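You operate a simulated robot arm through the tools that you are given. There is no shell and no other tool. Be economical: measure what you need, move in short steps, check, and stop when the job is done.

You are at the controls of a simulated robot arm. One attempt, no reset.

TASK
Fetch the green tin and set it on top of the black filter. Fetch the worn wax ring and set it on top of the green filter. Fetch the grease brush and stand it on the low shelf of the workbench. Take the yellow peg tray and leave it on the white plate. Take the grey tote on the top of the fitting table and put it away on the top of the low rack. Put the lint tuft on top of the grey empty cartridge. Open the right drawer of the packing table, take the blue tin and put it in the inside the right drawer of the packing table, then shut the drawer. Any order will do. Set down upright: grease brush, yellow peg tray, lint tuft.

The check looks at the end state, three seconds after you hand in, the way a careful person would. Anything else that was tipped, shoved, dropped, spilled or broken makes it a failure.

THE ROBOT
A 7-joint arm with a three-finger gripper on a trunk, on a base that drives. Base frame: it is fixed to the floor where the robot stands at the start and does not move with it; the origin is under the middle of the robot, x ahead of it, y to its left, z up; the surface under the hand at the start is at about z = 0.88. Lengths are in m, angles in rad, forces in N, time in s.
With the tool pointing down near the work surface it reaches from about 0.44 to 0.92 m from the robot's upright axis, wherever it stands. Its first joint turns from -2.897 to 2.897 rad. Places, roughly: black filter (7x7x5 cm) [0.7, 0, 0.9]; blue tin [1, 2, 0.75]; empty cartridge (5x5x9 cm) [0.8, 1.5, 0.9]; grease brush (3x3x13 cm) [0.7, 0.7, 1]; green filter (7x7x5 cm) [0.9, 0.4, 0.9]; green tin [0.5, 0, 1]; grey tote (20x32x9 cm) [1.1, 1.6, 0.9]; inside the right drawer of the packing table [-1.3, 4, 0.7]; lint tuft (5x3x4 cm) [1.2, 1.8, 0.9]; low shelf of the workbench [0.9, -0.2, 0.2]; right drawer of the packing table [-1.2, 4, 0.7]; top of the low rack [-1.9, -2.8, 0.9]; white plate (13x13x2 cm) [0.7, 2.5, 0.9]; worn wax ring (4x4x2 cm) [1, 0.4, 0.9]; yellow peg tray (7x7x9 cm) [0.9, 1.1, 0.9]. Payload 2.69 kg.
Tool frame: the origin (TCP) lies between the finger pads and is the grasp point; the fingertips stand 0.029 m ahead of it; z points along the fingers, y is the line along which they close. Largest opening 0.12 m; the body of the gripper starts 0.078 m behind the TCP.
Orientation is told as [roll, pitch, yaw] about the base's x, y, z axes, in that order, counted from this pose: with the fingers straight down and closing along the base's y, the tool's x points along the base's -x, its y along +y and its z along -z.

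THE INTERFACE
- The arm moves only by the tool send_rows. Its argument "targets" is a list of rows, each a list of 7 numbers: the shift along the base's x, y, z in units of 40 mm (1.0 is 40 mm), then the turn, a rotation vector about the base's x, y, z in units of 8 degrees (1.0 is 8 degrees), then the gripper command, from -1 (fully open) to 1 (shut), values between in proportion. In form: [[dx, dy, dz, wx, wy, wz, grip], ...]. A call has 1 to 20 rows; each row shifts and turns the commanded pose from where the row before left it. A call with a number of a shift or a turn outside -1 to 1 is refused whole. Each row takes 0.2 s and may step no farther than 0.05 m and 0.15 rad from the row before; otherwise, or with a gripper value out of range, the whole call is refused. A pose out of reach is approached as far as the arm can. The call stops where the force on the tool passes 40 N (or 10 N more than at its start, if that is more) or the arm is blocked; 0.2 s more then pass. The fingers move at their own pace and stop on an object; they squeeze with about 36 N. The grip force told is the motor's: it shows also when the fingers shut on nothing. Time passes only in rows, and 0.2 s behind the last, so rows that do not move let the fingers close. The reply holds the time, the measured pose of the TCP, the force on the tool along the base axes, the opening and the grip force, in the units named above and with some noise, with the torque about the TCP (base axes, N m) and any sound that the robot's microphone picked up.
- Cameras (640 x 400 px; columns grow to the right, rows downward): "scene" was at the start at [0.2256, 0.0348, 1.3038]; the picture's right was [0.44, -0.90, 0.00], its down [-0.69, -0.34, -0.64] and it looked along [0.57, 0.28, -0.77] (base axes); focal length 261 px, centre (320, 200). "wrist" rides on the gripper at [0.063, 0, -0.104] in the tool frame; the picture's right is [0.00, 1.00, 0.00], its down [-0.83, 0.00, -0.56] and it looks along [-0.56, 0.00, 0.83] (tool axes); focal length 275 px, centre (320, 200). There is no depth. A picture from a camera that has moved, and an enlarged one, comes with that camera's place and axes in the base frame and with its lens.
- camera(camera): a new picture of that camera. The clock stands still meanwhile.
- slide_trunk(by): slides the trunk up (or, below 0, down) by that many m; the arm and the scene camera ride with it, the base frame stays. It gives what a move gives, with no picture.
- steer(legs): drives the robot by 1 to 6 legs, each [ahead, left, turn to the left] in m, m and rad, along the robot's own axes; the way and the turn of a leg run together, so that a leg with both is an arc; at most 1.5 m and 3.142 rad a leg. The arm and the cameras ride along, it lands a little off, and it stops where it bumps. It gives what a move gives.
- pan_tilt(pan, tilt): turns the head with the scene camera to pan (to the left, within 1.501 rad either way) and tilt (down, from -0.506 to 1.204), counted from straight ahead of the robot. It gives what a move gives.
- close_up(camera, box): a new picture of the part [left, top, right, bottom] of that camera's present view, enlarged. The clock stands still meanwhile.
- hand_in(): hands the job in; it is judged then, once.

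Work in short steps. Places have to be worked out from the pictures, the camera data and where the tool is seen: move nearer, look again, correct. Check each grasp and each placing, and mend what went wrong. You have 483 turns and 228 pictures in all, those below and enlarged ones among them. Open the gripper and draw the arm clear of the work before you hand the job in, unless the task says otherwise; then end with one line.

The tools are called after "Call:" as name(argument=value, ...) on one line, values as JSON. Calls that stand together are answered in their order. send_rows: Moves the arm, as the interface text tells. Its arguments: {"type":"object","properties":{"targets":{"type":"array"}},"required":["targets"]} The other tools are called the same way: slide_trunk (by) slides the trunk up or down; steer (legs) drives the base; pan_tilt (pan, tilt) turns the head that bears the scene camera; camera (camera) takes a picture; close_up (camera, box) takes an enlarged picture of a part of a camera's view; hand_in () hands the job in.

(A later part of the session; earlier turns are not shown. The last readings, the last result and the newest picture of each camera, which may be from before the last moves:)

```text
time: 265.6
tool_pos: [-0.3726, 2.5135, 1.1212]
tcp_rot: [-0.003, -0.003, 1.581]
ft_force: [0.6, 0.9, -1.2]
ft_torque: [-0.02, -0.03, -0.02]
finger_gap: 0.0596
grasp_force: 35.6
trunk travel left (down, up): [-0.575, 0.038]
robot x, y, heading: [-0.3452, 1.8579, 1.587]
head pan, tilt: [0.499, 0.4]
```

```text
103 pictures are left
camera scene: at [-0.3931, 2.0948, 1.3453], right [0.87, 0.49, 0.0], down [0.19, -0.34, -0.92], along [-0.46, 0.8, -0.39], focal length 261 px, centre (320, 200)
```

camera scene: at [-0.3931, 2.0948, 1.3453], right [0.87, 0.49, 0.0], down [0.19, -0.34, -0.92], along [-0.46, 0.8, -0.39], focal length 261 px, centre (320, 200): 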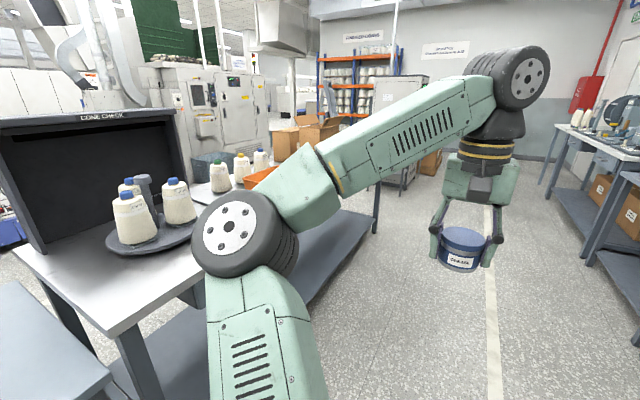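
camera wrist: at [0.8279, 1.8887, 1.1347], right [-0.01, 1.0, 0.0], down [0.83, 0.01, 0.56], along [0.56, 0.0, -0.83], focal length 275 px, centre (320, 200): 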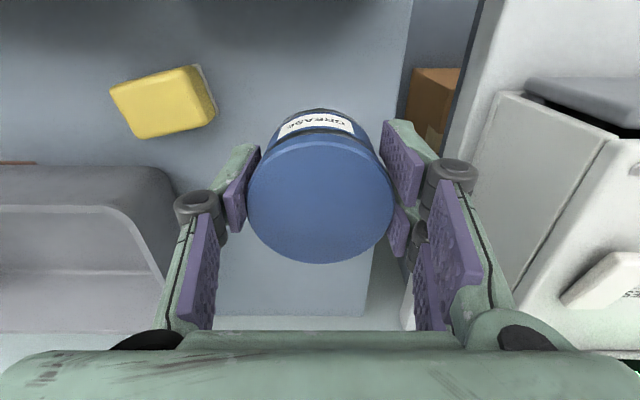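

The thing I bumped is a fixed side table. The packing table's right drawer should be near y≈4 on the aisle face. I'll drive up the aisle and look.

Call:
steer(legs=[[1.5, -0.08, -0.015]])

Call:
pan_tilt(pan=0.9, tilt=0.55)

Call:
camera(camera="scene")

```text
refused: leg 1 is longer than a leg can be; nothing moved
```

```text
time: 266.5
tool_pos: [-0.3742, 2.5119, 1.1209]
tcp_rot: [-0.004, -0.002, 1.58]
ft_force: [0.5, 0.6, -0.4]
ft_torque: [0.01, -0.02, -0.02]
finger_gap: 0.0598
grasp_force: 35.9
trunk travel left (down, up): [-0.575, 0.038]
robot x, y, heading: [-0.3467, 1.8588, 1.591]
head pan, tilt: [0.901, 0.55]
```

```text
102 pictures are left
camera scene: at [-0.4186, 2.0689, 1.3317], right [0.61, 0.79, 0.0], down [0.41, -0.32, -0.85], along [-0.68, 0.52, -0.52], focal length 261 px, centre (320, 200)
```

scene: 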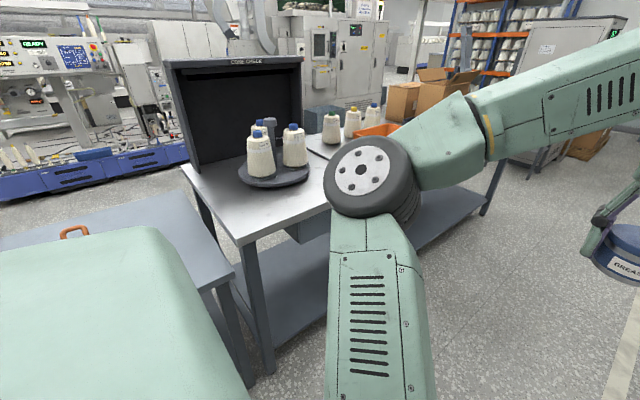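

The leg was slightly too long, so I'll drive 1.45 m.

Call:
steer(legs=[[1.45, -0.08, -0.015]])

Call:
camera(camera="scene")

```text
time: 273.8
tool_pos: [-0.3373, 3.9852, 1.121]
tcp_rot: [-0.003, -0.004, 1.59]
ft_force: [0.3, 0.7, -2.1]
ft_torque: [-0.02, 0.01, 0.0]
finger_gap: 0.0599
grasp_force: 35.8
trunk travel left (down, up): [-0.575, 0.038]
robot x, y, heading: [-0.2989, 3.3324, 1.599]
head pan, tilt: [0.901, 0.55]
```

```text
101 pictures are left
camera scene: at [-0.3754, 3.5407, 1.3316], right [0.6, 0.8, 0.0], down [0.42, -0.31, -0.85], along [-0.68, 0.51, -0.52], focal length 261 px, centre (320, 200)
```

scene: 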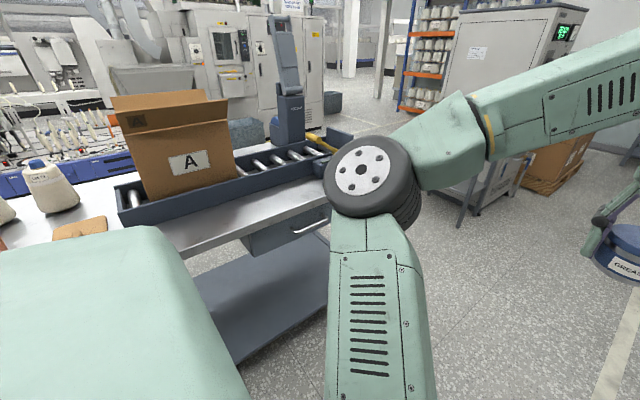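

The right drawer is visible at the table's far end, with its front at about [-1.04, 3.9, 0.75] and a bar handle. I'll drive level with it and turn to face the table.

Call:
steer(legs=[[0.52, -0.1, 0], [0, 0, 1.54]])

Call:
pan_tilt(pan=0.1, tilt=0.75)

Call:
camera(camera="scene")

Call:
camera(camera="wrist")

```text
time: 280.8
tool_pos: [-0.8668, 3.8549, 1.1213]
tcp_rot: [-0.002, -0.002, 3.118]
ft_force: [-0.1, -0.7, -0.7]
ft_torque: [0.04, 0.0, -0.03]
finger_gap: 0.0595
grasp_force: 36.8
trunk travel left (down, up): [-0.575, 0.038]
robot x, y, heading: [-0.2147, 3.8602, 3.123]
head pan, tilt: [0.901, 0.55]
```

```text
time: 281.9
tool_pos: [-0.8664, 3.8542, 1.1207]
tcp_rot: [-0.004, -0.002, 3.116]
ft_force: [1.2, -0.3, -0.8]
ft_torque: [-0.03, -0.01, -0.01]
finger_gap: 0.0595
grasp_force: 36.1
trunk travel left (down, up): [-0.575, 0.038]
robot x, y, heading: [-0.2111, 3.8607, 3.129]
head pan, tilt: [0.099, 0.75]
```

```text
100 pictures are left
camera scene: at [-0.4494, 3.858, 1.3143], right [-0.09, 1.0, 0.0], down [0.68, 0.06, -0.73], along [-0.73, -0.06, -0.68], focal length 261 px, centre (320, 200)
```

scene: 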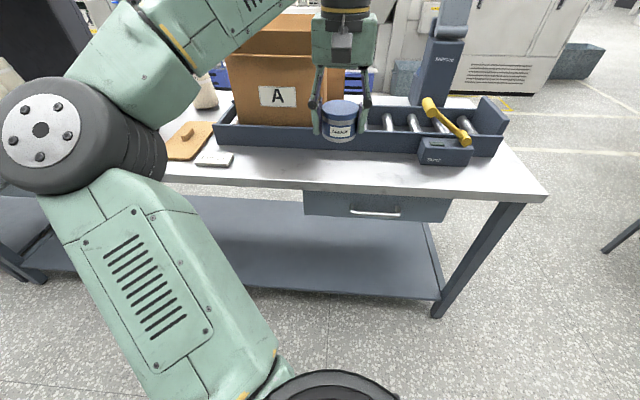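

```text
99 pictures are left
camera wrist: at [-0.8034, 3.8541, 1.2268], right [-0.02, -1.0, 0.0], down [-0.83, 0.01, 0.56], along [-0.56, 0.01, -0.83], focal length 275 px, centre (320, 200)
```

wrist: 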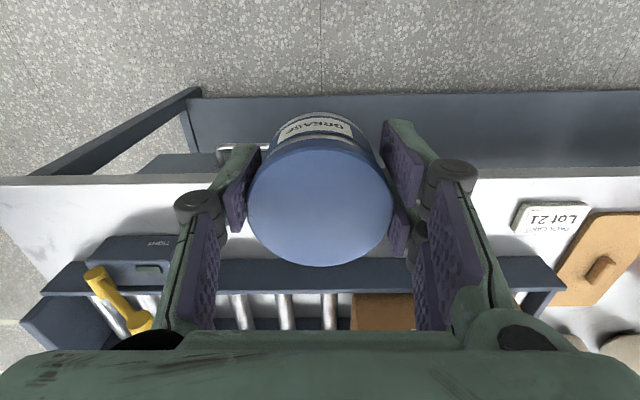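

I see the drawer handle bar at about [-0.99, 3.975, 0.78]. First I'll park the tin on the free strip along the table edge at [-1.055, 3.79].

Call:
send_rows(targets=[[-1, -0.4, 0, 0, 0, 0, 1], [-1, -0.4, 0, 0, 0, 0, 1], [-1, -0.4, 0, 0, 0, 0, 1], [-1, -0.4, 0, 0, 0, 0, 1], [-0.72, 0, -0.6, 0, 0, 0, 1], [0, 0, -1, 0, 0, 0, 1], [0, 0, -1, 0, 0, 0, 1], [0, 0, -1, 0, 0, 0, 1], [0, 0, 0, 0, 0, 0, 1]])

Call:
camera(camera="wrist")

Call:
camera(camera="scene")

```text
time: 283.9
tool_pos: [-1.0573, 3.7914, 0.9757]
tcp_rot: [-0.003, -0.001, 3.117]
ft_force: [0.7, 0.2, -1.0]
ft_torque: [-0.01, 0.0, 0.03]
finger_gap: 0.0595
grasp_force: 36.1
trunk travel left (down, up): [-0.575, 0.038]
robot x, y, heading: [-0.2138, 3.8625, 3.129]
head pan, tilt: [0.099, 0.75]
```

```text
98 pictures are left
camera wrist: at [-0.9943, 3.7914, 1.0812], right [-0.02, -1.0, 0.0], down [-0.83, 0.01, 0.56], along [-0.56, 0.01, -0.83], focal length 275 px, centre (320, 200)
```

wrist: 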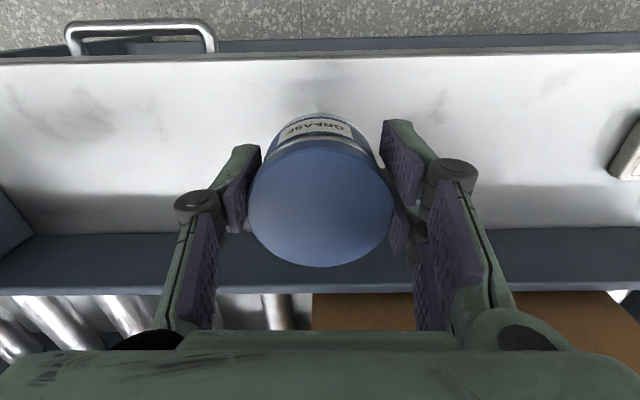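

```text
97 pictures are left
camera scene: at [-0.4493, 3.858, 1.3143], right [-0.09, 1.0, 0.0], down [0.68, 0.06, -0.73], along [-0.73, -0.06, -0.68], focal length 261 px, centre (320, 200)
```

scene: 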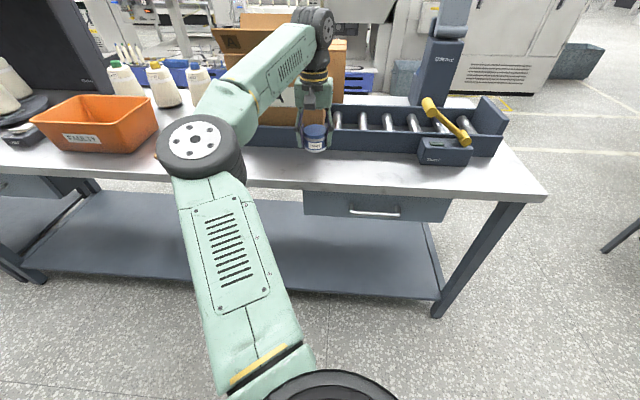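

The table edge is at x≈-1.015 and the conveyor at -1.17, so I'll shift to x=-1.085 and lower the tin.

Call:
send_rows(targets=[[-0.7, 0, 0, 0, 0, 0, 1], [0, 0, -0.8, 0, 0, 0, 1], [0, 0, -0.5, 0, 0, 0, 1], [0, 0, -0.15, 0, 0, 0, 1], [0, 0, 0, 0, 0, 0, 1]])

Call:
send_rows(targets=[[0, 0, -0.06, 0, 0, 0, 1], [0, 0, 0, 0, 0, 0, 1]])

```text
time: 285.1
tool_pos: [-1.0847, 3.7884, 0.919]
tcp_rot: [-0.004, 0.0, 3.118]
ft_force: [0.0, -0.6, -2.5]
ft_torque: [0.01, -0.02, 0.0]
finger_gap: 0.0597
grasp_force: 35.6
trunk travel left (down, up): [-0.575, 0.038]
robot x, y, heading: [-0.2084, 3.8653, 3.13]
head pan, tilt: [0.099, 0.75]
```

```text
time: 285.7
tool_pos: [-1.0838, 3.7898, 0.9171]
tcp_rot: [-0.002, -0.002, 3.117]
ft_force: [0.2, 0.1, -1.0]
ft_torque: [0.01, -0.01, -0.02]
finger_gap: 0.0596
grasp_force: 36.2
trunk travel left (down, up): [-0.575, 0.038]
robot x, y, heading: [-0.2117, 3.8625, 3.121]
head pan, tilt: [0.099, 0.75]
```

Call:
send_rows(targets=[[0, 0, -0.06, 0, 0, 0, 1], [0, 0, 0, 0, 0, 0, 1]])

Call:
send_rows(targets=[[0, 0, -0.06, 0, 0, 0, 1], [0, 0, 0, 0, 0, 0, 1]])

Call:
send_rows(targets=[[0, 0, -0.06, 0, 0, 0, 1], [0, 0, 0, 0, 0, 0, 1]])

```text
time: 286.3
tool_pos: [-1.0837, 3.7892, 0.9142]
tcp_rot: [-0.002, -0.002, 3.117]
ft_force: [-0.1, 0.7, -1.0]
ft_torque: [0.02, -0.01, 0.02]
finger_gap: 0.0595
grasp_force: 36.2
trunk travel left (down, up): [-0.575, 0.038]
robot x, y, heading: [-0.2111, 3.8629, 3.127]
head pan, tilt: [0.099, 0.75]
```

```text
time: 286.9
tool_pos: [-1.083, 3.7911, 0.9118]
tcp_rot: [-0.005, -0.003, 3.118]
ft_force: [-0.4, 0.6, -1.7]
ft_torque: [0.0, -0.02, -0.03]
finger_gap: 0.0598
grasp_force: 35.7
trunk travel left (down, up): [-0.575, 0.038]
robot x, y, heading: [-0.212, 3.8636, 3.129]
head pan, tilt: [0.099, 0.75]
```

```text
time: 287.5
tool_pos: [-1.0826, 3.7908, 0.9099]
tcp_rot: [-0.004, -0.002, 3.117]
ft_force: [0.2, -0.2, -1.3]
ft_torque: [0.02, 0.0, 0.02]
finger_gap: 0.0597
grasp_force: 36.3
trunk travel left (down, up): [-0.575, 0.038]
robot x, y, heading: [-0.2136, 3.8631, 3.128]
head pan, tilt: [0.099, 0.75]
```

Not touching yet, so this table is a bit lower. I'll keep stepping down.

Call:
send_rows(targets=[[0, 0, -0.1, 0, 0, 0, 1], [0, 0, 0, 0, 0, 0, 1]])

Call:
send_rows(targets=[[0, 0, -0.08, 0, 0, 0, 1], [0, 0, 0, 0, 0, 0, 1]])

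Call:
send_rows(targets=[[0, 0, -0.06, 0, 0, 0, 1], [0, 0, 0, 0, 0, 0, 1]])

```text
time: 288.1
tool_pos: [-1.0836, 3.7905, 0.9053]
tcp_rot: [-0.003, -0.002, 3.117]
ft_force: [-0.1, 0.0, -0.5]
ft_torque: [0.04, 0.01, -0.03]
finger_gap: 0.0597
grasp_force: 36.4
trunk travel left (down, up): [-0.575, 0.038]
robot x, y, heading: [-0.2091, 3.861, 3.127]
head pan, tilt: [0.099, 0.75]
```

```text
time: 288.7
tool_pos: [-1.0847, 3.7907, 0.9011]
tcp_rot: [-0.003, -0.003, 3.116]
ft_force: [0.2, 0.5, -1.1]
ft_torque: [-0.02, -0.02, -0.03]
finger_gap: 0.0596
grasp_force: 36.0
trunk travel left (down, up): [-0.575, 0.038]
robot x, y, heading: [-0.2086, 3.8622, 3.134]
head pan, tilt: [0.099, 0.75]
```

```text
time: 289.3
tool_pos: [-1.0847, 3.7904, 0.8992]
tcp_rot: [-0.003, -0.002, 3.117]
ft_force: [0.2, -0.3, -1.2]
ft_torque: [0.02, -0.04, 0.03]
finger_gap: 0.0596
grasp_force: 36.4
trunk travel left (down, up): [-0.575, 0.038]
robot x, y, heading: [-0.2131, 3.8607, 3.129]
head pan, tilt: [0.099, 0.75]
```

I'll look before going further.

Call:
close_up(camera="scene", box=[250, 90, 400, 200])

Call:
camera(camera="wrist")

```text
3.64 times, centred on (325, 145) of scene
camera zoom: at [-0.4494, 3.858, 1.3142], right [-0.09, 1.0, 0.0], down [0.68, 0.06, -0.73], along [-0.73, -0.06, -0.68], focal length 948 px, centre (302, 400)
```

zoom: 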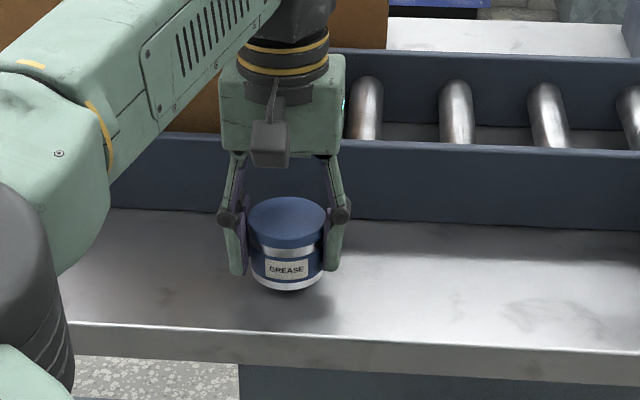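

```text
95 pictures are left
camera wrist: at [-1.0207, 3.79, 1.005], right [-0.02, -1.0, 0.0], down [-0.83, 0.01, 0.56], along [-0.56, 0.01, -0.83], focal length 275 px, centre (320, 200)
```

wrist: 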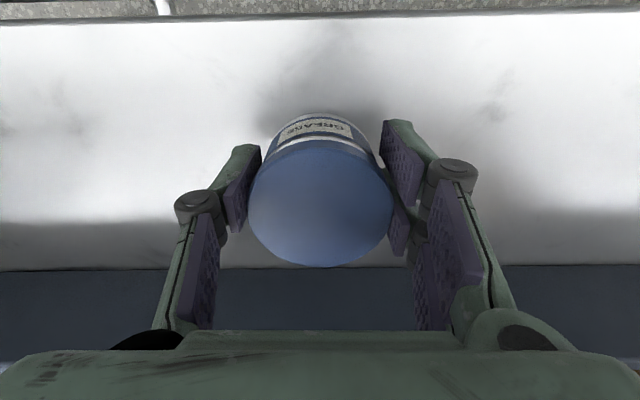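

Still about 1 cm above the surface. I'll continue.

Call:
send_rows(targets=[[0, 0, -0.1, 0, 0, 0, 1], [0, 0, -0.07, 0, 0, 0, 1], [0, 0, 0, 0, 0, 0, 1]])

Call:
send_rows(targets=[[0, 0, -0.06, 0, 0, 0, 1], [0, 0, 0, 0, 0, 0, 1]])

Call:
send_rows(targets=[[0, 0, -0.06, 0, 0, 0, 1], [0, 0, 0, 0, 0, 0, 1]])

Call:
send_rows(targets=[[0, 0, -0.06, 0, 0, 0, 1], [0, 0, 0, 0, 0, 0, 1]])

```text
time: 290.1
tool_pos: [-1.0841, 3.7909, 0.8919]
tcp_rot: [-0.004, -0.003, 3.118]
ft_force: [-0.4, -0.3, -0.9]
ft_torque: [0.01, -0.03, 0.02]
finger_gap: 0.0597
grasp_force: 35.8
trunk travel left (down, up): [-0.575, 0.038]
robot x, y, heading: [-0.2124, 3.8646, 3.129]
head pan, tilt: [0.099, 0.75]
```

```text
time: 290.7
tool_pos: [-1.0836, 3.7902, 0.891]
tcp_rot: [-0.002, -0.001, 3.116]
ft_force: [-0.9, -0.2, -0.3]
ft_torque: [0.0, -0.01, 0.0]
finger_gap: 0.0597
grasp_force: 35.7
trunk travel left (down, up): [-0.575, 0.038]
robot x, y, heading: [-0.2127, 3.8621, 3.129]
head pan, tilt: [0.099, 0.75]
```

```text
time: 291.3
tool_pos: [-1.084, 3.7915, 0.8897]
tcp_rot: [-0.003, -0.004, 3.117]
ft_force: [-1.5, 0.5, 6.5]
ft_torque: [-0.17, -0.02, -0.03]
finger_gap: 0.0599
grasp_force: 35.9
trunk travel left (down, up): [-0.575, 0.038]
robot x, y, heading: [-0.2133, 3.8676, 3.122]
head pan, tilt: [0.099, 0.75]
```

```text
time: 291.9
tool_pos: [-1.0841, 3.7901, 0.8893]
tcp_rot: [-0.003, -0.008, 3.116]
ft_force: [-5.6, 1.4, 20.4]
ft_torque: [-0.21, -0.03, -0.04]
finger_gap: 0.0596
grasp_force: 36.3
trunk travel left (down, up): [-0.575, 0.038]
robot x, y, heading: [-0.2113, 3.8632, 3.126]
head pan, tilt: [0.099, 0.75]
```

The tin is down, and this table top is at z≈0.857. I'll release and rise.

Call:
send_rows(targets=[[0, 0, 0.08, 0, 0, 0, 1], [0, 0, 0, 0, 0, 0, 0.2], [0, 0, 0, 0, 0, 0, -0.4], [0, 0, 0, 0, 0, 0, -0.4], [0, 0, 0.5, 0, 0, 0, -0.4], [0, 0, 1, 0, 0, 0, -0.4], [0, 0, 1, 0, 0, 0, -0.4], [0.5, 0, 1, 0, 0, 0, -0.4], [1, 0.5, 0.5, 0, 0, 0, -0.4], [1, 0.6, 0, 0, 0, 0, -0.4], [1, 0.6, 0, 0, 0, 0, -0.4], [1, 0.6, 0, 0, 0, 0, -0.4], [1, 0.6, 0, 0, 0, 0, -0.4], [1, 0.6, 0, 0, 0, 0, -0.4], [1, 0.6, 0, 0, 0, 0, -0.4], [0, 0, 0, 0, 0, 0, -0.4]])

Call:
camera(camera="scene")

```text
time: 295.3
tool_pos: [-0.7874, 3.9549, 1.0479]
tcp_rot: [-0.003, -0.002, 3.118]
ft_force: [0.1, 0.2, -0.7]
ft_torque: [-0.01, 0.02, -0.01]
finger_gap: 0.0838
grasp_force: 0.0
trunk travel left (down, up): [-0.575, 0.038]
robot x, y, heading: [-0.2164, 3.8633, 3.13]
head pan, tilt: [0.099, 0.75]
```

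```text
94 pictures are left
camera scene: at [-0.4493, 3.858, 1.3143], right [-0.09, 1.0, 0.0], down [0.68, 0.06, -0.73], along [-0.73, -0.06, -0.68], focal length 261 px, centre (320, 200)
```

scene: 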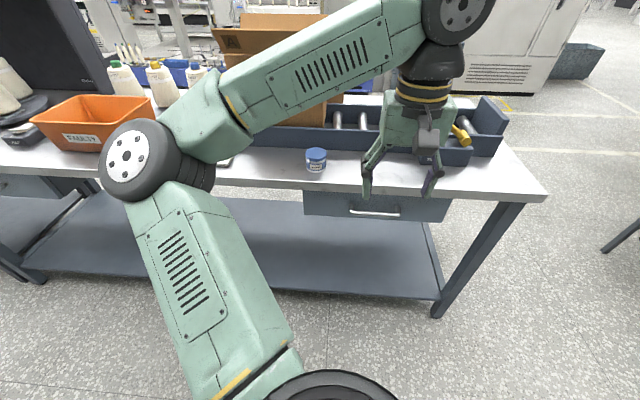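

The tin is parked. Now I'll orient the gripper for the bar handle: yaw 90°, then tilt forward to horizontal so the fingers close vertically.

Call:
send_rows(targets=[[-0.8, 0, 0, 0, 0, 1, -0.4], [-0.8, 0, 0, 0, 0, 1, -0.4], [-0.8, 0, 0, 0, 0, 1, -0.4], [0, 0, 0, 0, 0, 1, -0.4], [0, 0, 0, 0, 0, 1, -0.4], [0, 0, 0, 0, 0, 1, -0.4], [0, 0, 0, 0, 0, 1, -0.4], [0, 0, 0, 0, 0, 1, -0.4], [0, 0, 0, 0, 0, 1, -0.4], [0, 0, 0, 0, 0, 1, -0.4], [0, 0, 0, 0, 0, 1, -0.4], [0, 0, 0, 0, 0, 0.4, -0.4], [0, 0, 0, 0, 0, 0, -0.4]])

Call:
send_rows(targets=[[0, 0, 0, 0, 1, 0, -0.4], [0, 0, 0, 0, 1, 0, -0.4], [0, 0, 0, 0, 1, 0, -0.4], [0, 0, 0, 0, 1, 0, -0.4], [0, 0, 0, 0, 1, 0, -0.4], [0, 0, 0, 0, 1, 0, -0.4], [0, 0, 0, 0, 1, 0, -0.4], [0, 0, 0, 0, 1, 0, -0.4], [0, 0, 0, 0, 1, 0, -0.4], [0, 0, 0, 0, 1, 0, -0.4], [0, 0, 0, 0, 1, 0, -0.4], [0, 0, 0, 0, 0.2, 0, -0.4], [0, 0, 0, 0, 0, 0, -0.4]])

Call:
camera(camera="scene")

Call:
camera(camera="wrist")

```text
time: 298.1
tool_pos: [-0.8794, 3.9551, 1.0479]
tcp_rot: [-0.005, -0.002, -1.573]
ft_force: [1.0, 0.1, 0.0]
ft_torque: [-0.01, 0.01, 0.0]
finger_gap: 0.0839
grasp_force: 0.0
trunk travel left (down, up): [-0.575, 0.038]
robot x, y, heading: [-0.2154, 3.8621, 3.126]
head pan, tilt: [0.099, 0.75]
```

```text
time: 300.9
tool_pos: [-0.9163, 3.9708, 1.0664]
tcp_rot: [-1.567, -0.004, -1.568]
ft_force: [0.3, -0.4, -0.5]
ft_torque: [0.0, 0.01, -0.05]
finger_gap: 0.0838
grasp_force: 0.1
out of reach, approached as far as the arm can: row 9, 10, 11
trunk travel left (down, up): [-0.575, 0.038]
robot x, y, heading: [-0.2135, 3.8625, 3.131]
head pan, tilt: [0.099, 0.75]
```

```text
93 pictures are left
camera scene: at [-0.4492, 3.858, 1.3143], right [-0.09, 1.0, 0.0], down [0.68, 0.06, -0.73], along [-0.73, -0.06, -0.68], focal length 261 px, centre (320, 200)
```

scene: 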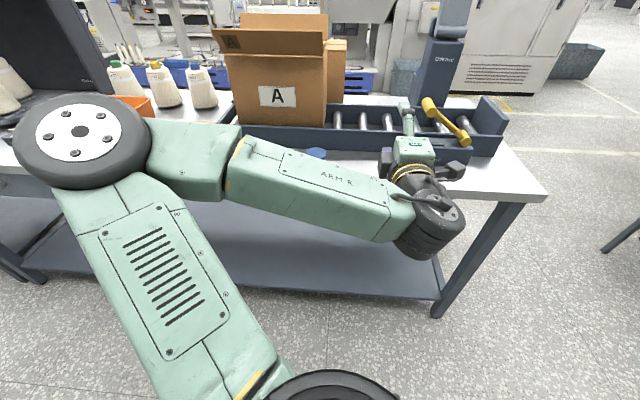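

```text
92 pictures are left
camera wrist: at [-0.8119, 4.0352, 1.0669], right [0.0, 0.0, -1.0], down [0.56, -0.83, 0.0], along [-0.83, -0.56, 0.0], focal length 275 px, centre (320, 200)
```

wrist: 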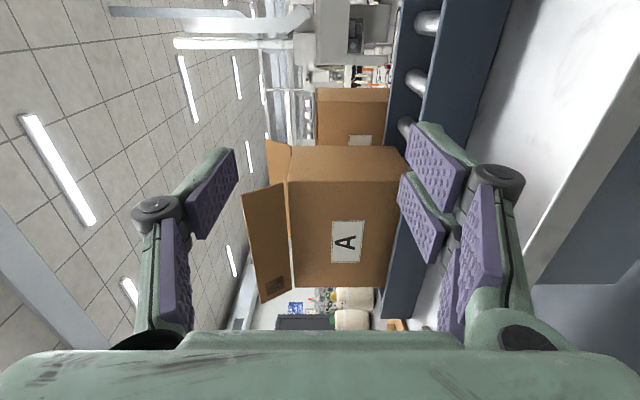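

Excellent, the tool is horizontal with the camera to the side. The arm hangs clear in front of the table, so I'll lower with the trunk to handle height.

Call:
slide_trunk(by=-0.295)

Call:
camera(camera="wrist")

Call:
camera(camera="scene")

```text
time: 303.9
tool_pos: [-0.9156, 3.9714, 0.7695]
tcp_rot: [-1.565, -0.005, -1.569]
ft_force: [-0.6, 0.2, -0.4]
ft_torque: [0.0, -0.02, 0.01]
finger_gap: 0.084
grasp_force: 0.1
trunk travel left (down, up): [-0.28, 0.333]
robot x, y, heading: [-0.2107, 3.8569, 3.127]
head pan, tilt: [0.099, 0.75]
```

```text
91 pictures are left
camera wrist: at [-0.8119, 4.0351, 0.772], right [0.0, 0.0, -1.0], down [0.56, -0.83, 0.0], along [-0.83, -0.56, -0.01], focal length 275 px, centre (320, 200)
```

wrist: 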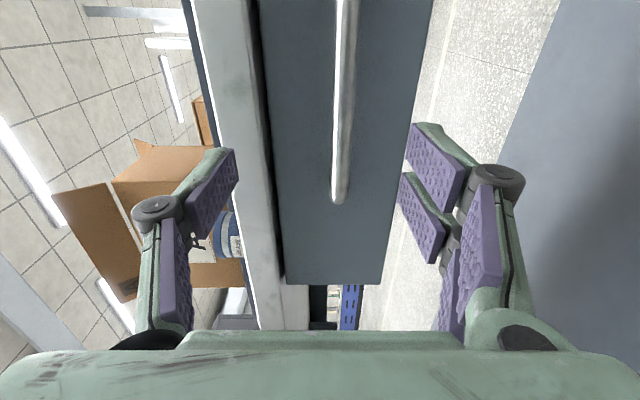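

```text
90 pictures are left
camera scene: at [-0.4493, 3.858, 1.0193], right [-0.09, 1.0, 0.0], down [0.68, 0.06, -0.73], along [-0.73, -0.06, -0.68], focal length 261 px, centre (320, 200)
```

scene: 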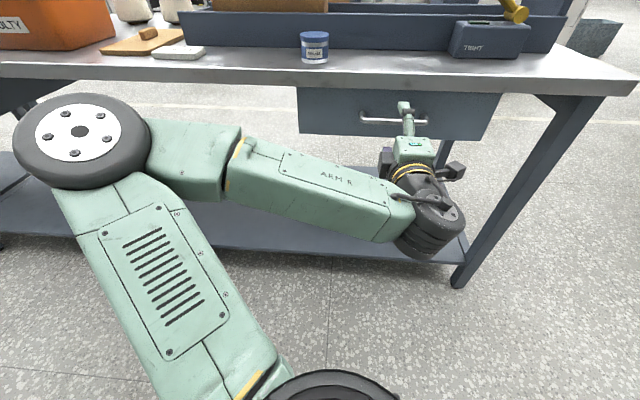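

The bar is at z≈0.756, slightly below the TCP. I'll narrow the gap, drop 1.3 cm and advance until the fingers straddle the bar.

Call:
send_rows(targets=[[0, 0, -0.34, 0, 0, 0, 0.2], [0, 0, 0, 0, 0, 0, 0.2], [0, 0, 0, 0, 0, 0, 0.2], [-0.8, 0, 0, 0, 0, 0, 0.2], [-0.6, 0, 0, 0, 0, 0, 0.2], [0, 0, 0, 0, 0, 0, 0.2]])

Call:
camera(camera="wrist")

```text
time: 305.3
tool_pos: [-0.9751, 3.9716, 0.7568]
tcp_rot: [-1.567, -0.003, -1.57]
ft_force: [-0.2, -0.1, 0.1]
ft_torque: [0.02, -0.02, 0.0]
finger_gap: 0.0481
grasp_force: 0.0
trunk travel left (down, up): [-0.28, 0.333]
robot x, y, heading: [-0.2109, 3.8616, 3.129]
head pan, tilt: [0.099, 0.75]
```

```text
89 pictures are left
camera wrist: at [-0.8693, 4.0351, 0.7581], right [0.01, 0.0, -1.0], down [0.56, -0.83, 0.0], along [-0.83, -0.56, -0.01], focal length 275 px, centre (320, 200)
```

wrist: 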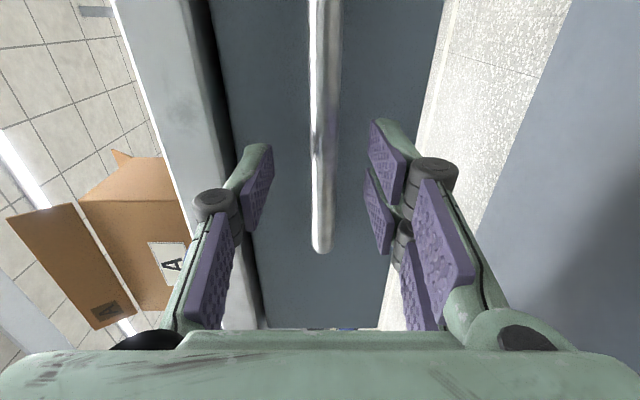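

The bar is centred between the fingers. I'll go 1.2 cm further in and close.

Call:
send_rows(targets=[[-0.3, 0, 0, 0, 0, 0, 0.2], [0, 0, 0, 0, 0, 0, 1], [0, 0, 0, 0, 0, 0, 1], [0, 0, 0, 0, 0, 0, 1]])

Call:
camera(camera="wrist")

```text
time: 306.3
tool_pos: [-0.9862, 3.9709, 0.7546]
tcp_rot: [-1.563, -0.004, -1.57]
ft_force: [-0.5, 1.6, -9.7]
ft_torque: [0.3, -0.17, -0.01]
finger_gap: 0.0145
grasp_force: 22.5
trunk travel left (down, up): [-0.28, 0.333]
robot x, y, heading: [-0.2092, 3.8656, 3.13]
head pan, tilt: [0.099, 0.75]
```

```text
88 pictures are left
camera wrist: at [-0.8816, 4.0355, 0.7565], right [0.01, 0.0, -1.0], down [0.56, -0.83, 0.0], along [-0.83, -0.56, -0.01], focal length 275 px, centre (320, 200)
```

wrist: 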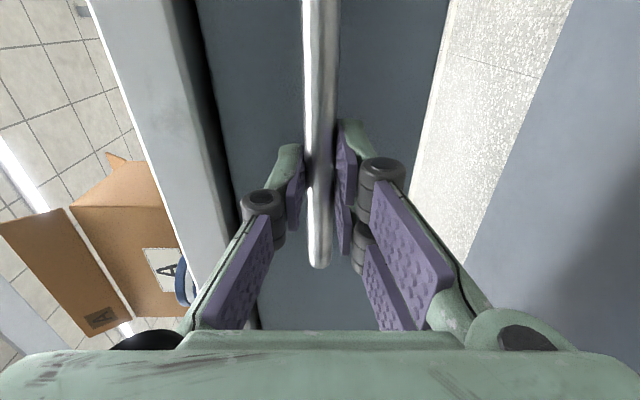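

The bar is gripped. I'll pull with the base, backing straight off in two steps.

Call:
steer(legs=[[-0.1, 0, 0]])

Call:
camera(camera="scene")

```text
time: 307.4
tool_pos: [-0.8878, 3.9711, 0.7533]
tcp_rot: [-1.562, -0.003, -1.572]
ft_force: [1.7, 10.2, -18.4]
ft_torque: [0.4, -0.3, -0.38]
finger_gap: 0.0145
grasp_force: 41.3
trunk travel left (down, up): [-0.28, 0.333]
robot x, y, heading: [-0.1172, 3.8608, 3.125]
head pan, tilt: [0.099, 0.75]
```

```text
87 pictures are left
camera scene: at [-0.3526, 3.8572, 1.0188], right [-0.08, 1.0, 0.0], down [0.68, 0.06, -0.73], along [-0.73, -0.06, -0.68], focal length 261 px, centre (320, 200)
```

scene: 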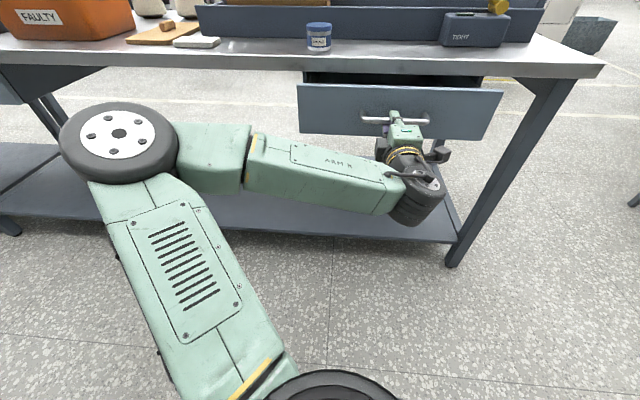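

The drawer slides open. I'll pull another 0.12 m.

Call:
steer(legs=[[-0.12, 0, 0]])

Call:
camera(camera="scene")

```text
time: 308.6
tool_pos: [-0.7664, 3.9713, 0.7546]
tcp_rot: [-1.562, -0.004, -1.578]
ft_force: [0.8, 9.1, -11.9]
ft_torque: [0.37, -0.19, -0.47]
finger_gap: 0.0143
grasp_force: 40.6
trunk travel left (down, up): [-0.28, 0.333]
robot x, y, heading: [0.0073, 3.8583, 3.123]
head pan, tilt: [0.099, 0.75]
```

```text
86 pictures are left
camera scene: at [-0.2322, 3.8555, 1.019], right [-0.08, 1.0, 0.0], down [0.68, 0.06, -0.73], along [-0.73, -0.06, -0.68], focal length 261 px, centre (320, 200)
```

scene: 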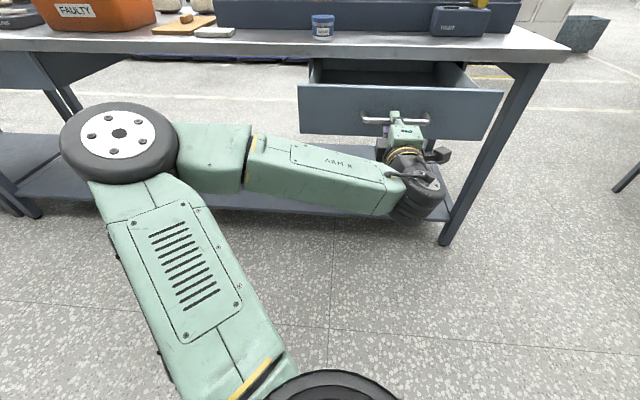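

The drawer is open about 22 cm. I'll release the bar and retract the hand.

Call:
send_rows(targets=[[0, 0, 0, 0, 0, 0, 0.5], [0, 0, 0, 0, 0, 0, 0.2], [0, 0, 0, 0, 0, 0, 0.2], [0.8, 0, 0, 0, 0, 0, 0.2], [0.9, 0, 0, 0, 0, 0, 0.2], [0, 0, 0, 0, 0, 0, 0.2]])

Call:
slide_trunk(by=0.295)

Call:
camera(camera="scene")

```text
time: 310.1
tool_pos: [-0.7011, 3.972, 0.754]
tcp_rot: [-1.562, -0.002, -1.576]
ft_force: [0.2, 0.4, -0.6]
ft_torque: [0.01, 0.01, -0.04]
finger_gap: 0.0481
grasp_force: 0.0
trunk travel left (down, up): [-0.28, 0.333]
robot x, y, heading: [0.0057, 3.8566, 3.127]
head pan, tilt: [0.099, 0.75]
```

```text
time: 313.0
tool_pos: [-0.7015, 3.9732, 1.0496]
tcp_rot: [-1.562, -0.003, -1.575]
ft_force: [-0.8, -0.3, 0.6]
ft_torque: [0.0, -0.05, 0.02]
finger_gap: 0.0479
grasp_force: 0.0
trunk travel left (down, up): [-0.575, 0.038]
robot x, y, heading: [0.0076, 3.8592, 3.122]
head pan, tilt: [0.099, 0.75]
```

```text
85 pictures are left
camera scene: at [-0.2315, 3.8551, 1.3142], right [-0.08, 1.0, 0.0], down [0.68, 0.06, -0.73], along [-0.73, -0.06, -0.68], focal length 261 px, centre (320, 200)
```

scene: 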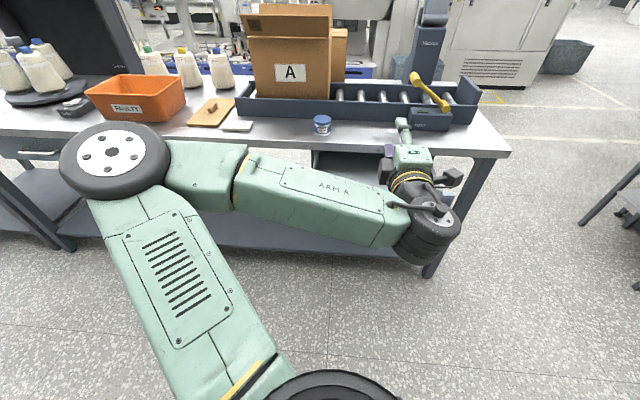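

The drawer stays open. I'll bring the tool back to vertical with yaw restored, then drive forward to fetch the tin.

Call:
send_rows(targets=[[0, 0, 0.3, 0, -1, 0, -0.4], [0, 0, 0.3, 0, -1, 0, -0.4], [0, 0, 0.3, 0, -1, 0, -0.4], [0, 0, 0.3, 0, -1, 0, -0.4], [0, 0, 0, 0, -1, 0, -0.4], [0, 0, 0, 0, -1, 0, -0.4], [0, 0, 0, 0, -1, 0, -0.4], [0, 0, 0, 0, -1, 0, -0.4], [0, 0, 0, 0, -1, 0, -0.4], [0, 0, 0, 0, -1, 0, -0.4], [0, 0, 0, 0, -1, 0, -0.4], [0, 0, 0, 0, -0.2, 0, -0.4], [0, 0, 0, 0, 0, 0, -0.4]])

Call:
send_rows(targets=[[0, 0, 0, 0, 0, -1, -0.4], [0, 0, 0, 0, 0, -1, -0.4], [0, 0, 0, 0, 0, -1, -0.4], [0, 0, 0, 0, 0, -1, -0.4], [0, 0, 0, 0, 0, -1, -0.4], [0, 0, 0, 0, 0, -1, -0.4], [0, 0, 0, 0, 0, -1, -0.4], [0, 0, 0, 0, 0, -1, -0.4], [0, 0, 0, 0, 0, -1, -0.4], [0, 0, 0, 0, 0, -1, -0.4], [0, 0, 0, 0, 0, -1, -0.4], [0, 0, 0, 0, 0, -0.3, -0.4], [0, 0, 0, 0, 0, 0, -0.4]])

Call:
steer(legs=[[0.2, 0, 0]])

Call:
camera(camera="wrist")

```text
time: 315.8
tool_pos: [-0.7013, 3.9717, 1.097]
tcp_rot: [0.003, 0.002, -1.574]
ft_force: [0.8, 0.6, -0.1]
ft_torque: [-0.03, 0.02, -0.02]
finger_gap: 0.0843
grasp_force: 0.1
trunk travel left (down, up): [-0.575, 0.038]
robot x, y, heading: [0.0078, 3.8585, 3.127]
head pan, tilt: [0.099, 0.75]
```

```text
time: 318.6
tool_pos: [-0.7023, 3.9724, 1.0972]
tcp_rot: [0.002, 0.006, 3.129]
ft_force: [0.2, 0.5, -0.6]
ft_torque: [-0.02, -0.01, -0.03]
finger_gap: 0.0839
grasp_force: 0.0
trunk travel left (down, up): [-0.575, 0.038]
robot x, y, heading: [0.0091, 3.8572, 3.121]
head pan, tilt: [0.099, 0.75]
```

```text
time: 320.2
tool_pos: [-0.9003, 3.9712, 1.0966]
tcp_rot: [0.003, 0.006, 3.135]
ft_force: [-0.7, 0.6, -1.5]
ft_torque: [-0.02, -0.04, 0.0]
finger_gap: 0.0839
grasp_force: 0.1
trunk travel left (down, up): [-0.575, 0.038]
robot x, y, heading: [-0.1906, 3.8617, 3.127]
head pan, tilt: [0.099, 0.75]
```

```text
84 pictures are left
camera wrist: at [-0.8374, 3.9721, 1.2024], right [0.0, -1.0, 0.0], down [-0.83, 0.0, 0.55], along [-0.55, 0.0, -0.83], focal length 275 px, centre (320, 200)
```

wrist: 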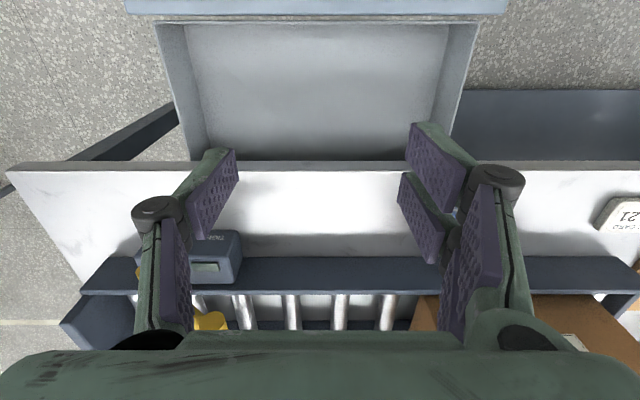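

I see straight into the empty drawer, open over x≈-0.85…-1.01. Now I'll go back over the tin at [-1.084, 3.79].

Call:
send_rows(targets=[[-0.8, -0.8, 0, 0, 0, 0, -0.4], [-0.8, -0.8, 0, 0, 0, 0, -0.4], [-0.8, -0.8, 0, 0, 0, 0, -0.4], [-0.8, -0.8, 0, 0, 0, 0, -0.4], [-0.8, -0.8, -0.3, 0, 0, 0, -0.4], [-0.6, -0.5, -0.9, 0, 0, 0, -0.4], [0, 0, -1, 0, 0, 0, -0.4], [0, 0, 0, 0, 0, 0, -0.4]])

Call:
camera(camera="wrist")

```text
time: 322.0
tool_pos: [-1.0761, 3.7875, 1.0003]
tcp_rot: [0.002, 0.005, 3.135]
ft_force: [0.9, -0.5, -0.2]
ft_torque: [0.0, 0.0, 0.0]
finger_gap: 0.0842
grasp_force: 0.1
out of reach, approached as far as the arm can: row 6
trunk travel left (down, up): [-0.575, 0.038]
robot x, y, heading: [-0.1893, 3.8603, 3.128]
head pan, tilt: [0.099, 0.75]
```

```text
83 pictures are left
camera wrist: at [-1.0126, 3.7884, 1.1055], right [0.0, -1.0, 0.0], down [-0.83, 0.0, 0.55], along [-0.55, 0.0, -0.83], focal length 275 px, centre (320, 200)
```

wrist: 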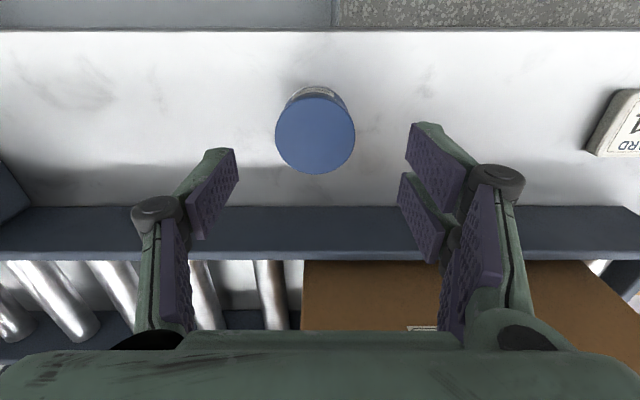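

Lid at [-1.086, 3.792]. I'll descend and grip.

Call:
send_rows(targets=[[-0.23, 0.1, -0.7, 0, 0, 0, -0.4], [0, 0, -1, 0, 0, 0, -0.4], [0, 0, -1, 0, 0, 0, -0.4], [0, 0, 0, 0, 0, 0, -0.4], [0, 0, 0, 0, 0, 0, 1], [0, 0, 0, 0, 0, 0, 1], [0, 0, 0, 0, 0, 0, 1]])

```text
time: 323.6
tool_pos: [-1.0847, 3.7882, 0.8931]
tcp_rot: [0.001, 0.006, 3.136]
ft_force: [0.3, 0.6, -0.7]
ft_torque: [0.01, -0.01, 0.0]
finger_gap: 0.0599
grasp_force: 30.1
trunk travel left (down, up): [-0.575, 0.038]
robot x, y, heading: [-0.1898, 3.8609, 3.131]
head pan, tilt: [0.099, 0.75]
```

Gripped. I'll lift, and carry it above the drawer opening.

Call:
send_rows(targets=[[0, 0, 0.5, 0, 0, 0, 1], [0, 0, 1, 0, 0, 0, 1], [0, 0, 1, 0, 0, 0, 1], [0.8, 0.8, 0.5, 0, 0, 0, 1], [0.8, 0.8, 0, 0, 0, 0, 1], [0.8, 0.8, 0, 0, 0, 0, 1], [0.8, 0.8, 0, 0, 0, 0, 1], [0.68, 0.8, 0, 0, 0, 0, 1], [0, 0.4, 0, 0, 0, 0, 1], [0, 0, 0, 0, 0, 0, 1]])

Call:
camera(camera="wrist")

Call:
camera(camera="scene")

```text
time: 325.8
tool_pos: [-0.9298, 3.9653, 1.0132]
tcp_rot: [0.003, 0.007, 3.139]
ft_force: [0.0, 0.7, -1.2]
ft_torque: [0.03, 0.0, 0.0]
finger_gap: 0.0595
grasp_force: 36.4
trunk travel left (down, up): [-0.575, 0.038]
robot x, y, heading: [-0.1951, 3.8616, 3.132]
head pan, tilt: [0.099, 0.75]
```

```text
82 pictures are left
camera wrist: at [-0.867, 3.9676, 1.1181], right [0.0, -1.0, 0.0], down [-0.83, 0.0, 0.55], along [-0.55, 0.0, -0.83], focal length 275 px, centre (320, 200)
```

wrist: 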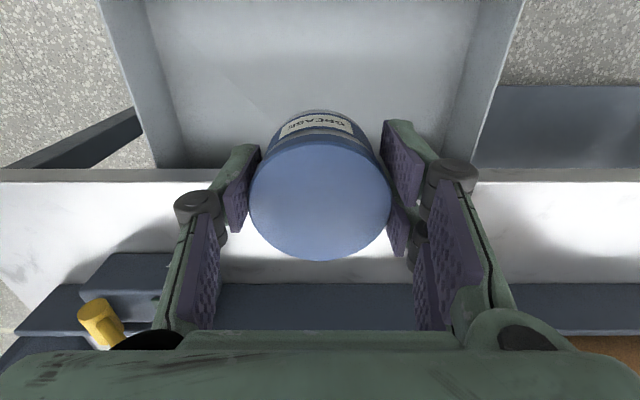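

```text
81 pictures are left
camera scene: at [-0.4296, 3.8564, 1.3142], right [-0.09, 1.0, 0.0], down [0.68, 0.06, -0.73], along [-0.73, -0.07, -0.68], focal length 261 px, centre (320, 200)
```

scene: 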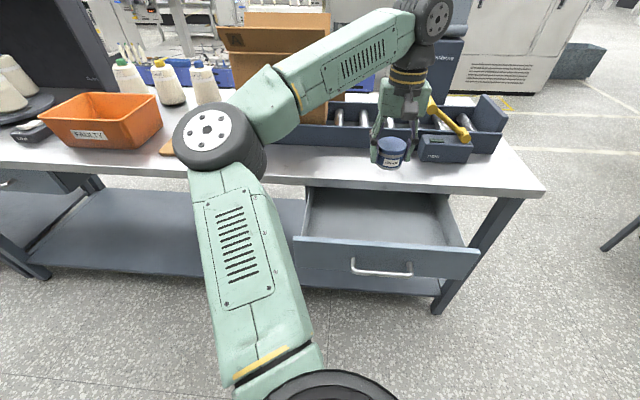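

I'll shift slightly towards the middle of the opening, lower the trunk 0.15, and check.

Call:
send_rows(targets=[[-0.12, 0.1, 0, 0, 0, 0, 1], [0, 0, 0, 0, 0, 0, 1]])

Call:
slide_trunk(by=-0.15)

Call:
camera(camera="wrist")

Call:
camera(camera="scene")

```text
time: 326.4
tool_pos: [-0.9353, 3.9707, 1.0121]
tcp_rot: [0.002, 0.005, 3.138]
ft_force: [-0.3, 0.8, -1.1]
ft_torque: [0.04, 0.0, 0.01]
finger_gap: 0.0597
grasp_force: 36.2
trunk travel left (down, up): [-0.575, 0.038]
robot x, y, heading: [-0.1902, 3.858, 3.132]
head pan, tilt: [0.099, 0.75]
```

```text
time: 328.1
tool_pos: [-0.9357, 3.9699, 0.8628]
tcp_rot: [0.001, 0.005, 3.137]
ft_force: [-0.2, 0.0, -0.8]
ft_torque: [0.0, -0.02, -0.01]
finger_gap: 0.0599
grasp_force: 36.4
trunk travel left (down, up): [-0.425, 0.188]
robot x, y, heading: [-0.1929, 3.8609, 3.136]
head pan, tilt: [0.099, 0.75]
```

```text
80 pictures are left
camera wrist: at [-0.8722, 3.9714, 0.9683], right [0.0, -1.0, 0.0], down [-0.83, 0.0, 0.55], along [-0.55, 0.0, -0.83], focal length 275 px, centre (320, 200)
```

wrist: 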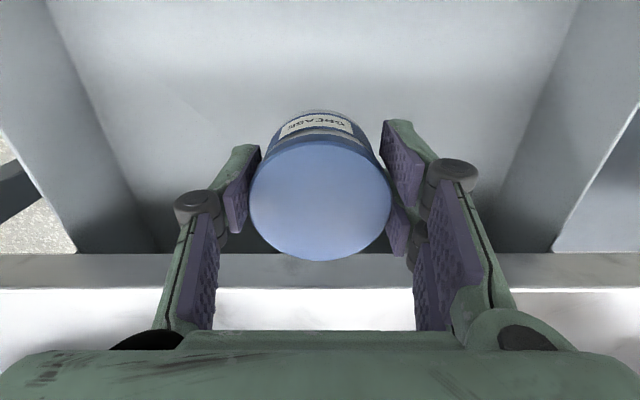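

```text
79 pictures are left
camera scene: at [-0.4295, 3.8565, 1.1643], right [-0.09, 1.0, 0.0], down [0.68, 0.06, -0.73], along [-0.73, -0.07, -0.68], focal length 261 px, centre (320, 200)
```

scene: 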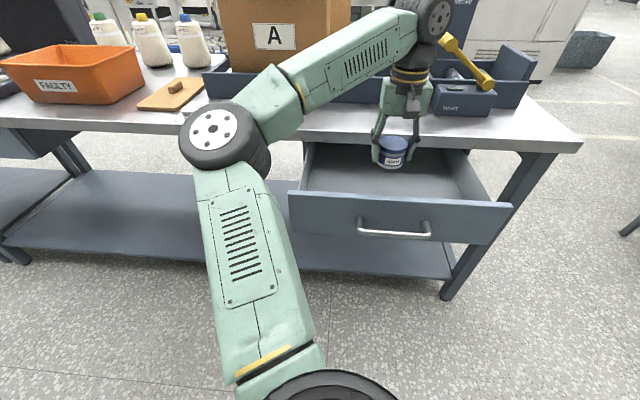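

Good clearance on all sides. I'll lower into the drawer in stages, watching the force.

Call:
send_rows(targets=[[0, 0, -0.8, 0, 0, 0, 1], [0, 0, -0.8, 0, 0, 0, 1], [0, 0, 0, 0, 0, 0, 1]])

Call:
camera(camera="wrist")

Call:
camera(camera="scene")

```text
time: 328.9
tool_pos: [-0.9327, 3.9721, 0.7972]
tcp_rot: [0.002, 0.004, 3.139]
ft_force: [-0.3, 0.3, -1.5]
ft_torque: [-0.01, -0.02, -0.01]
finger_gap: 0.0598
grasp_force: 35.8
trunk travel left (down, up): [-0.425, 0.188]
robot x, y, heading: [-0.1921, 3.8648, 3.13]
head pan, tilt: [0.099, 0.75]
```

```text
78 pictures are left
camera wrist: at [-0.8702, 3.9728, 0.9033], right [0.0, -1.0, 0.0], down [-0.83, 0.0, 0.55], along [-0.55, 0.0, -0.83], focal length 275 px, centre (320, 200)
```

wrist: 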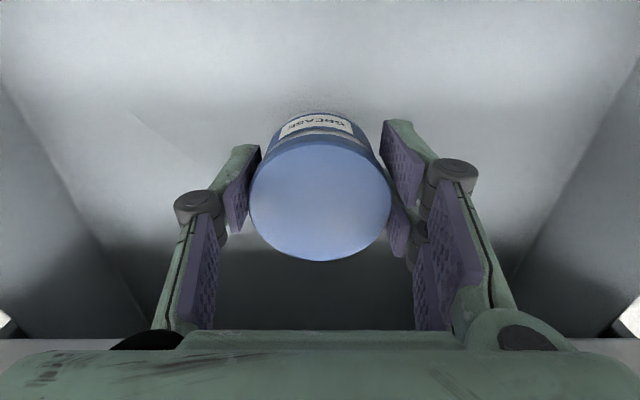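

```text
77 pictures are left
camera scene: at [-0.4297, 3.8565, 1.1642], right [-0.09, 1.0, 0.0], down [0.68, 0.06, -0.73], along [-0.73, -0.07, -0.68], focal length 261 px, centre (320, 200)
```

scene: 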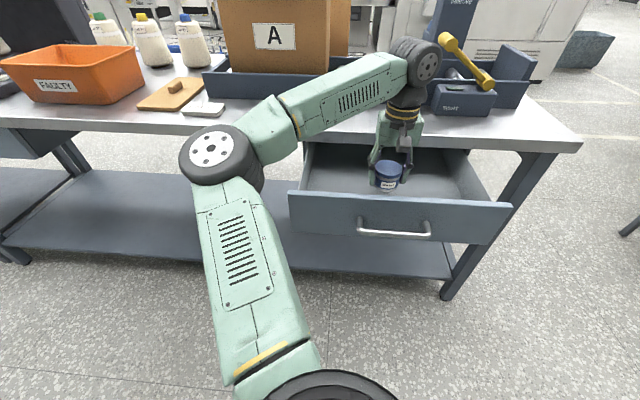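

Still above the floor. I'll continue in small steps.

Call:
send_rows(targets=[[0, 0, -0.4, 0, 0, 0, 1], [0, 0, -0.3, 0, 0, 0, 1], [0, 0, 0, 0, 0, 0, 1]])

Call:
send_rows(targets=[[0, 0, -0.15, 0, 0, 0, 1], [0, 0, -0.15, 0, 0, 0, 1], [0, 0, 0, 0, 0, 0, 1]])

Call:
camera(camera="wrist")

```text
time: 329.8
tool_pos: [-0.9354, 3.9717, 0.7697]
tcp_rot: [0.001, 0.005, 3.137]
ft_force: [-0.1, -0.6, -0.7]
ft_torque: [0.02, -0.01, 0.01]
finger_gap: 0.0599
grasp_force: 36.1
trunk travel left (down, up): [-0.425, 0.188]
robot x, y, heading: [-0.1896, 3.8619, 3.128]
head pan, tilt: [0.099, 0.75]
```

```text
time: 330.6
tool_pos: [-0.9337, 3.9704, 0.7588]
tcp_rot: [0.001, 0.003, 3.136]
ft_force: [0.8, -1.3, -1.3]
ft_torque: [0.0, 0.0, -0.02]
finger_gap: 0.0597
grasp_force: 36.3
trunk travel left (down, up): [-0.425, 0.188]
robot x, y, heading: [-0.1939, 3.862, 3.128]
head pan, tilt: [0.099, 0.75]
```

```text
76 pictures are left
camera wrist: at [-0.8716, 3.9719, 0.8642], right [0.0, -1.0, 0.0], down [-0.83, 0.0, 0.55], along [-0.55, 0.0, -0.83], focal length 275 px, centre (320, 200)
```

wrist: 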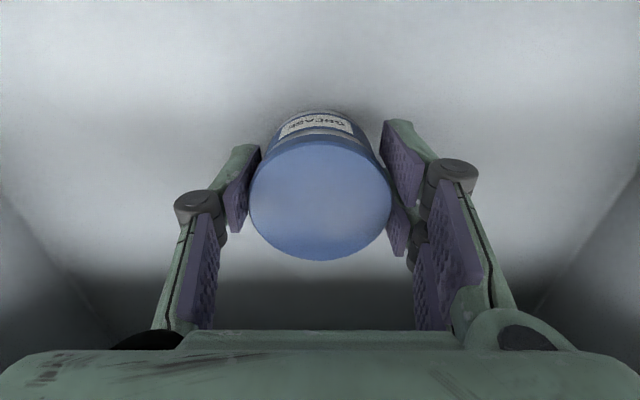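

Call:
send_rows(targets=[[0, 0, -0.12, 0, 0, 0, 1], [0, 0, -0.08, 0, 0, 0, 1], [0, 0, 0, 0, 0, 0, 1]])

Call:
send_rows(targets=[[0, 0, -0.08, 0, 0, 0, 1], [0, 0, 0, 0, 0, 0, 1]])

Call:
send_rows(targets=[[0, 0, -0.08, 0, 0, 0, 1], [0, 0, 0, 0, 0, 0, 1]])

Call:
send_rows(targets=[[0, 0, -0.06, 0, 0, 0, 1], [0, 0, 0, 0, 0, 0, 1]])

```text
time: 331.4
tool_pos: [-0.9344, 3.9705, 0.7504]
tcp_rot: [0.001, 0.003, 3.136]
ft_force: [0.5, 0.3, 3.2]
ft_torque: [-0.01, 0.01, -0.06]
finger_gap: 0.0598
grasp_force: 36.0
trunk travel left (down, up): [-0.425, 0.188]
robot x, y, heading: [-0.193, 3.8623, 3.131]
head pan, tilt: [0.099, 0.75]
```

```text
time: 331.9
tool_pos: [-0.9344, 3.9711, 0.7499]
tcp_rot: [0.001, 0.0, 3.136]
ft_force: [-1.4, 0.8, 27.4]
ft_torque: [-0.05, -0.04, -0.04]
finger_gap: 0.0601
grasp_force: 35.8
trunk travel left (down, up): [-0.425, 0.188]
robot x, y, heading: [-0.194, 3.8637, 3.133]
head pan, tilt: [0.099, 0.75]
```

```text
time: 332.6
tool_pos: [-0.9344, 3.9697, 0.75]
tcp_rot: [-0.001, -0.001, 3.138]
ft_force: [-0.7, 0.2, 35.0]
ft_torque: [0.11, 0.26, -0.04]
finger_gap: 0.0601
grasp_force: 36.4
trunk travel left (down, up): [-0.425, 0.188]
robot x, y, heading: [-0.1911, 3.8616, 3.132]
head pan, tilt: [0.099, 0.75]
```

```text
time: 333.1
tool_pos: [-0.9332, 3.97, 0.7445]
tcp_rot: [0.001, 0.002, 3.136]
ft_force: [0.8, 0.2, 29.1]
ft_torque: [-0.09, 0.27, -0.02]
finger_gap: 0.0599
grasp_force: 35.9
trunk travel left (down, up): [-0.425, 0.188]
robot x, y, heading: [-0.191, 3.8618, 3.132]
head pan, tilt: [0.099, 0.75]
```

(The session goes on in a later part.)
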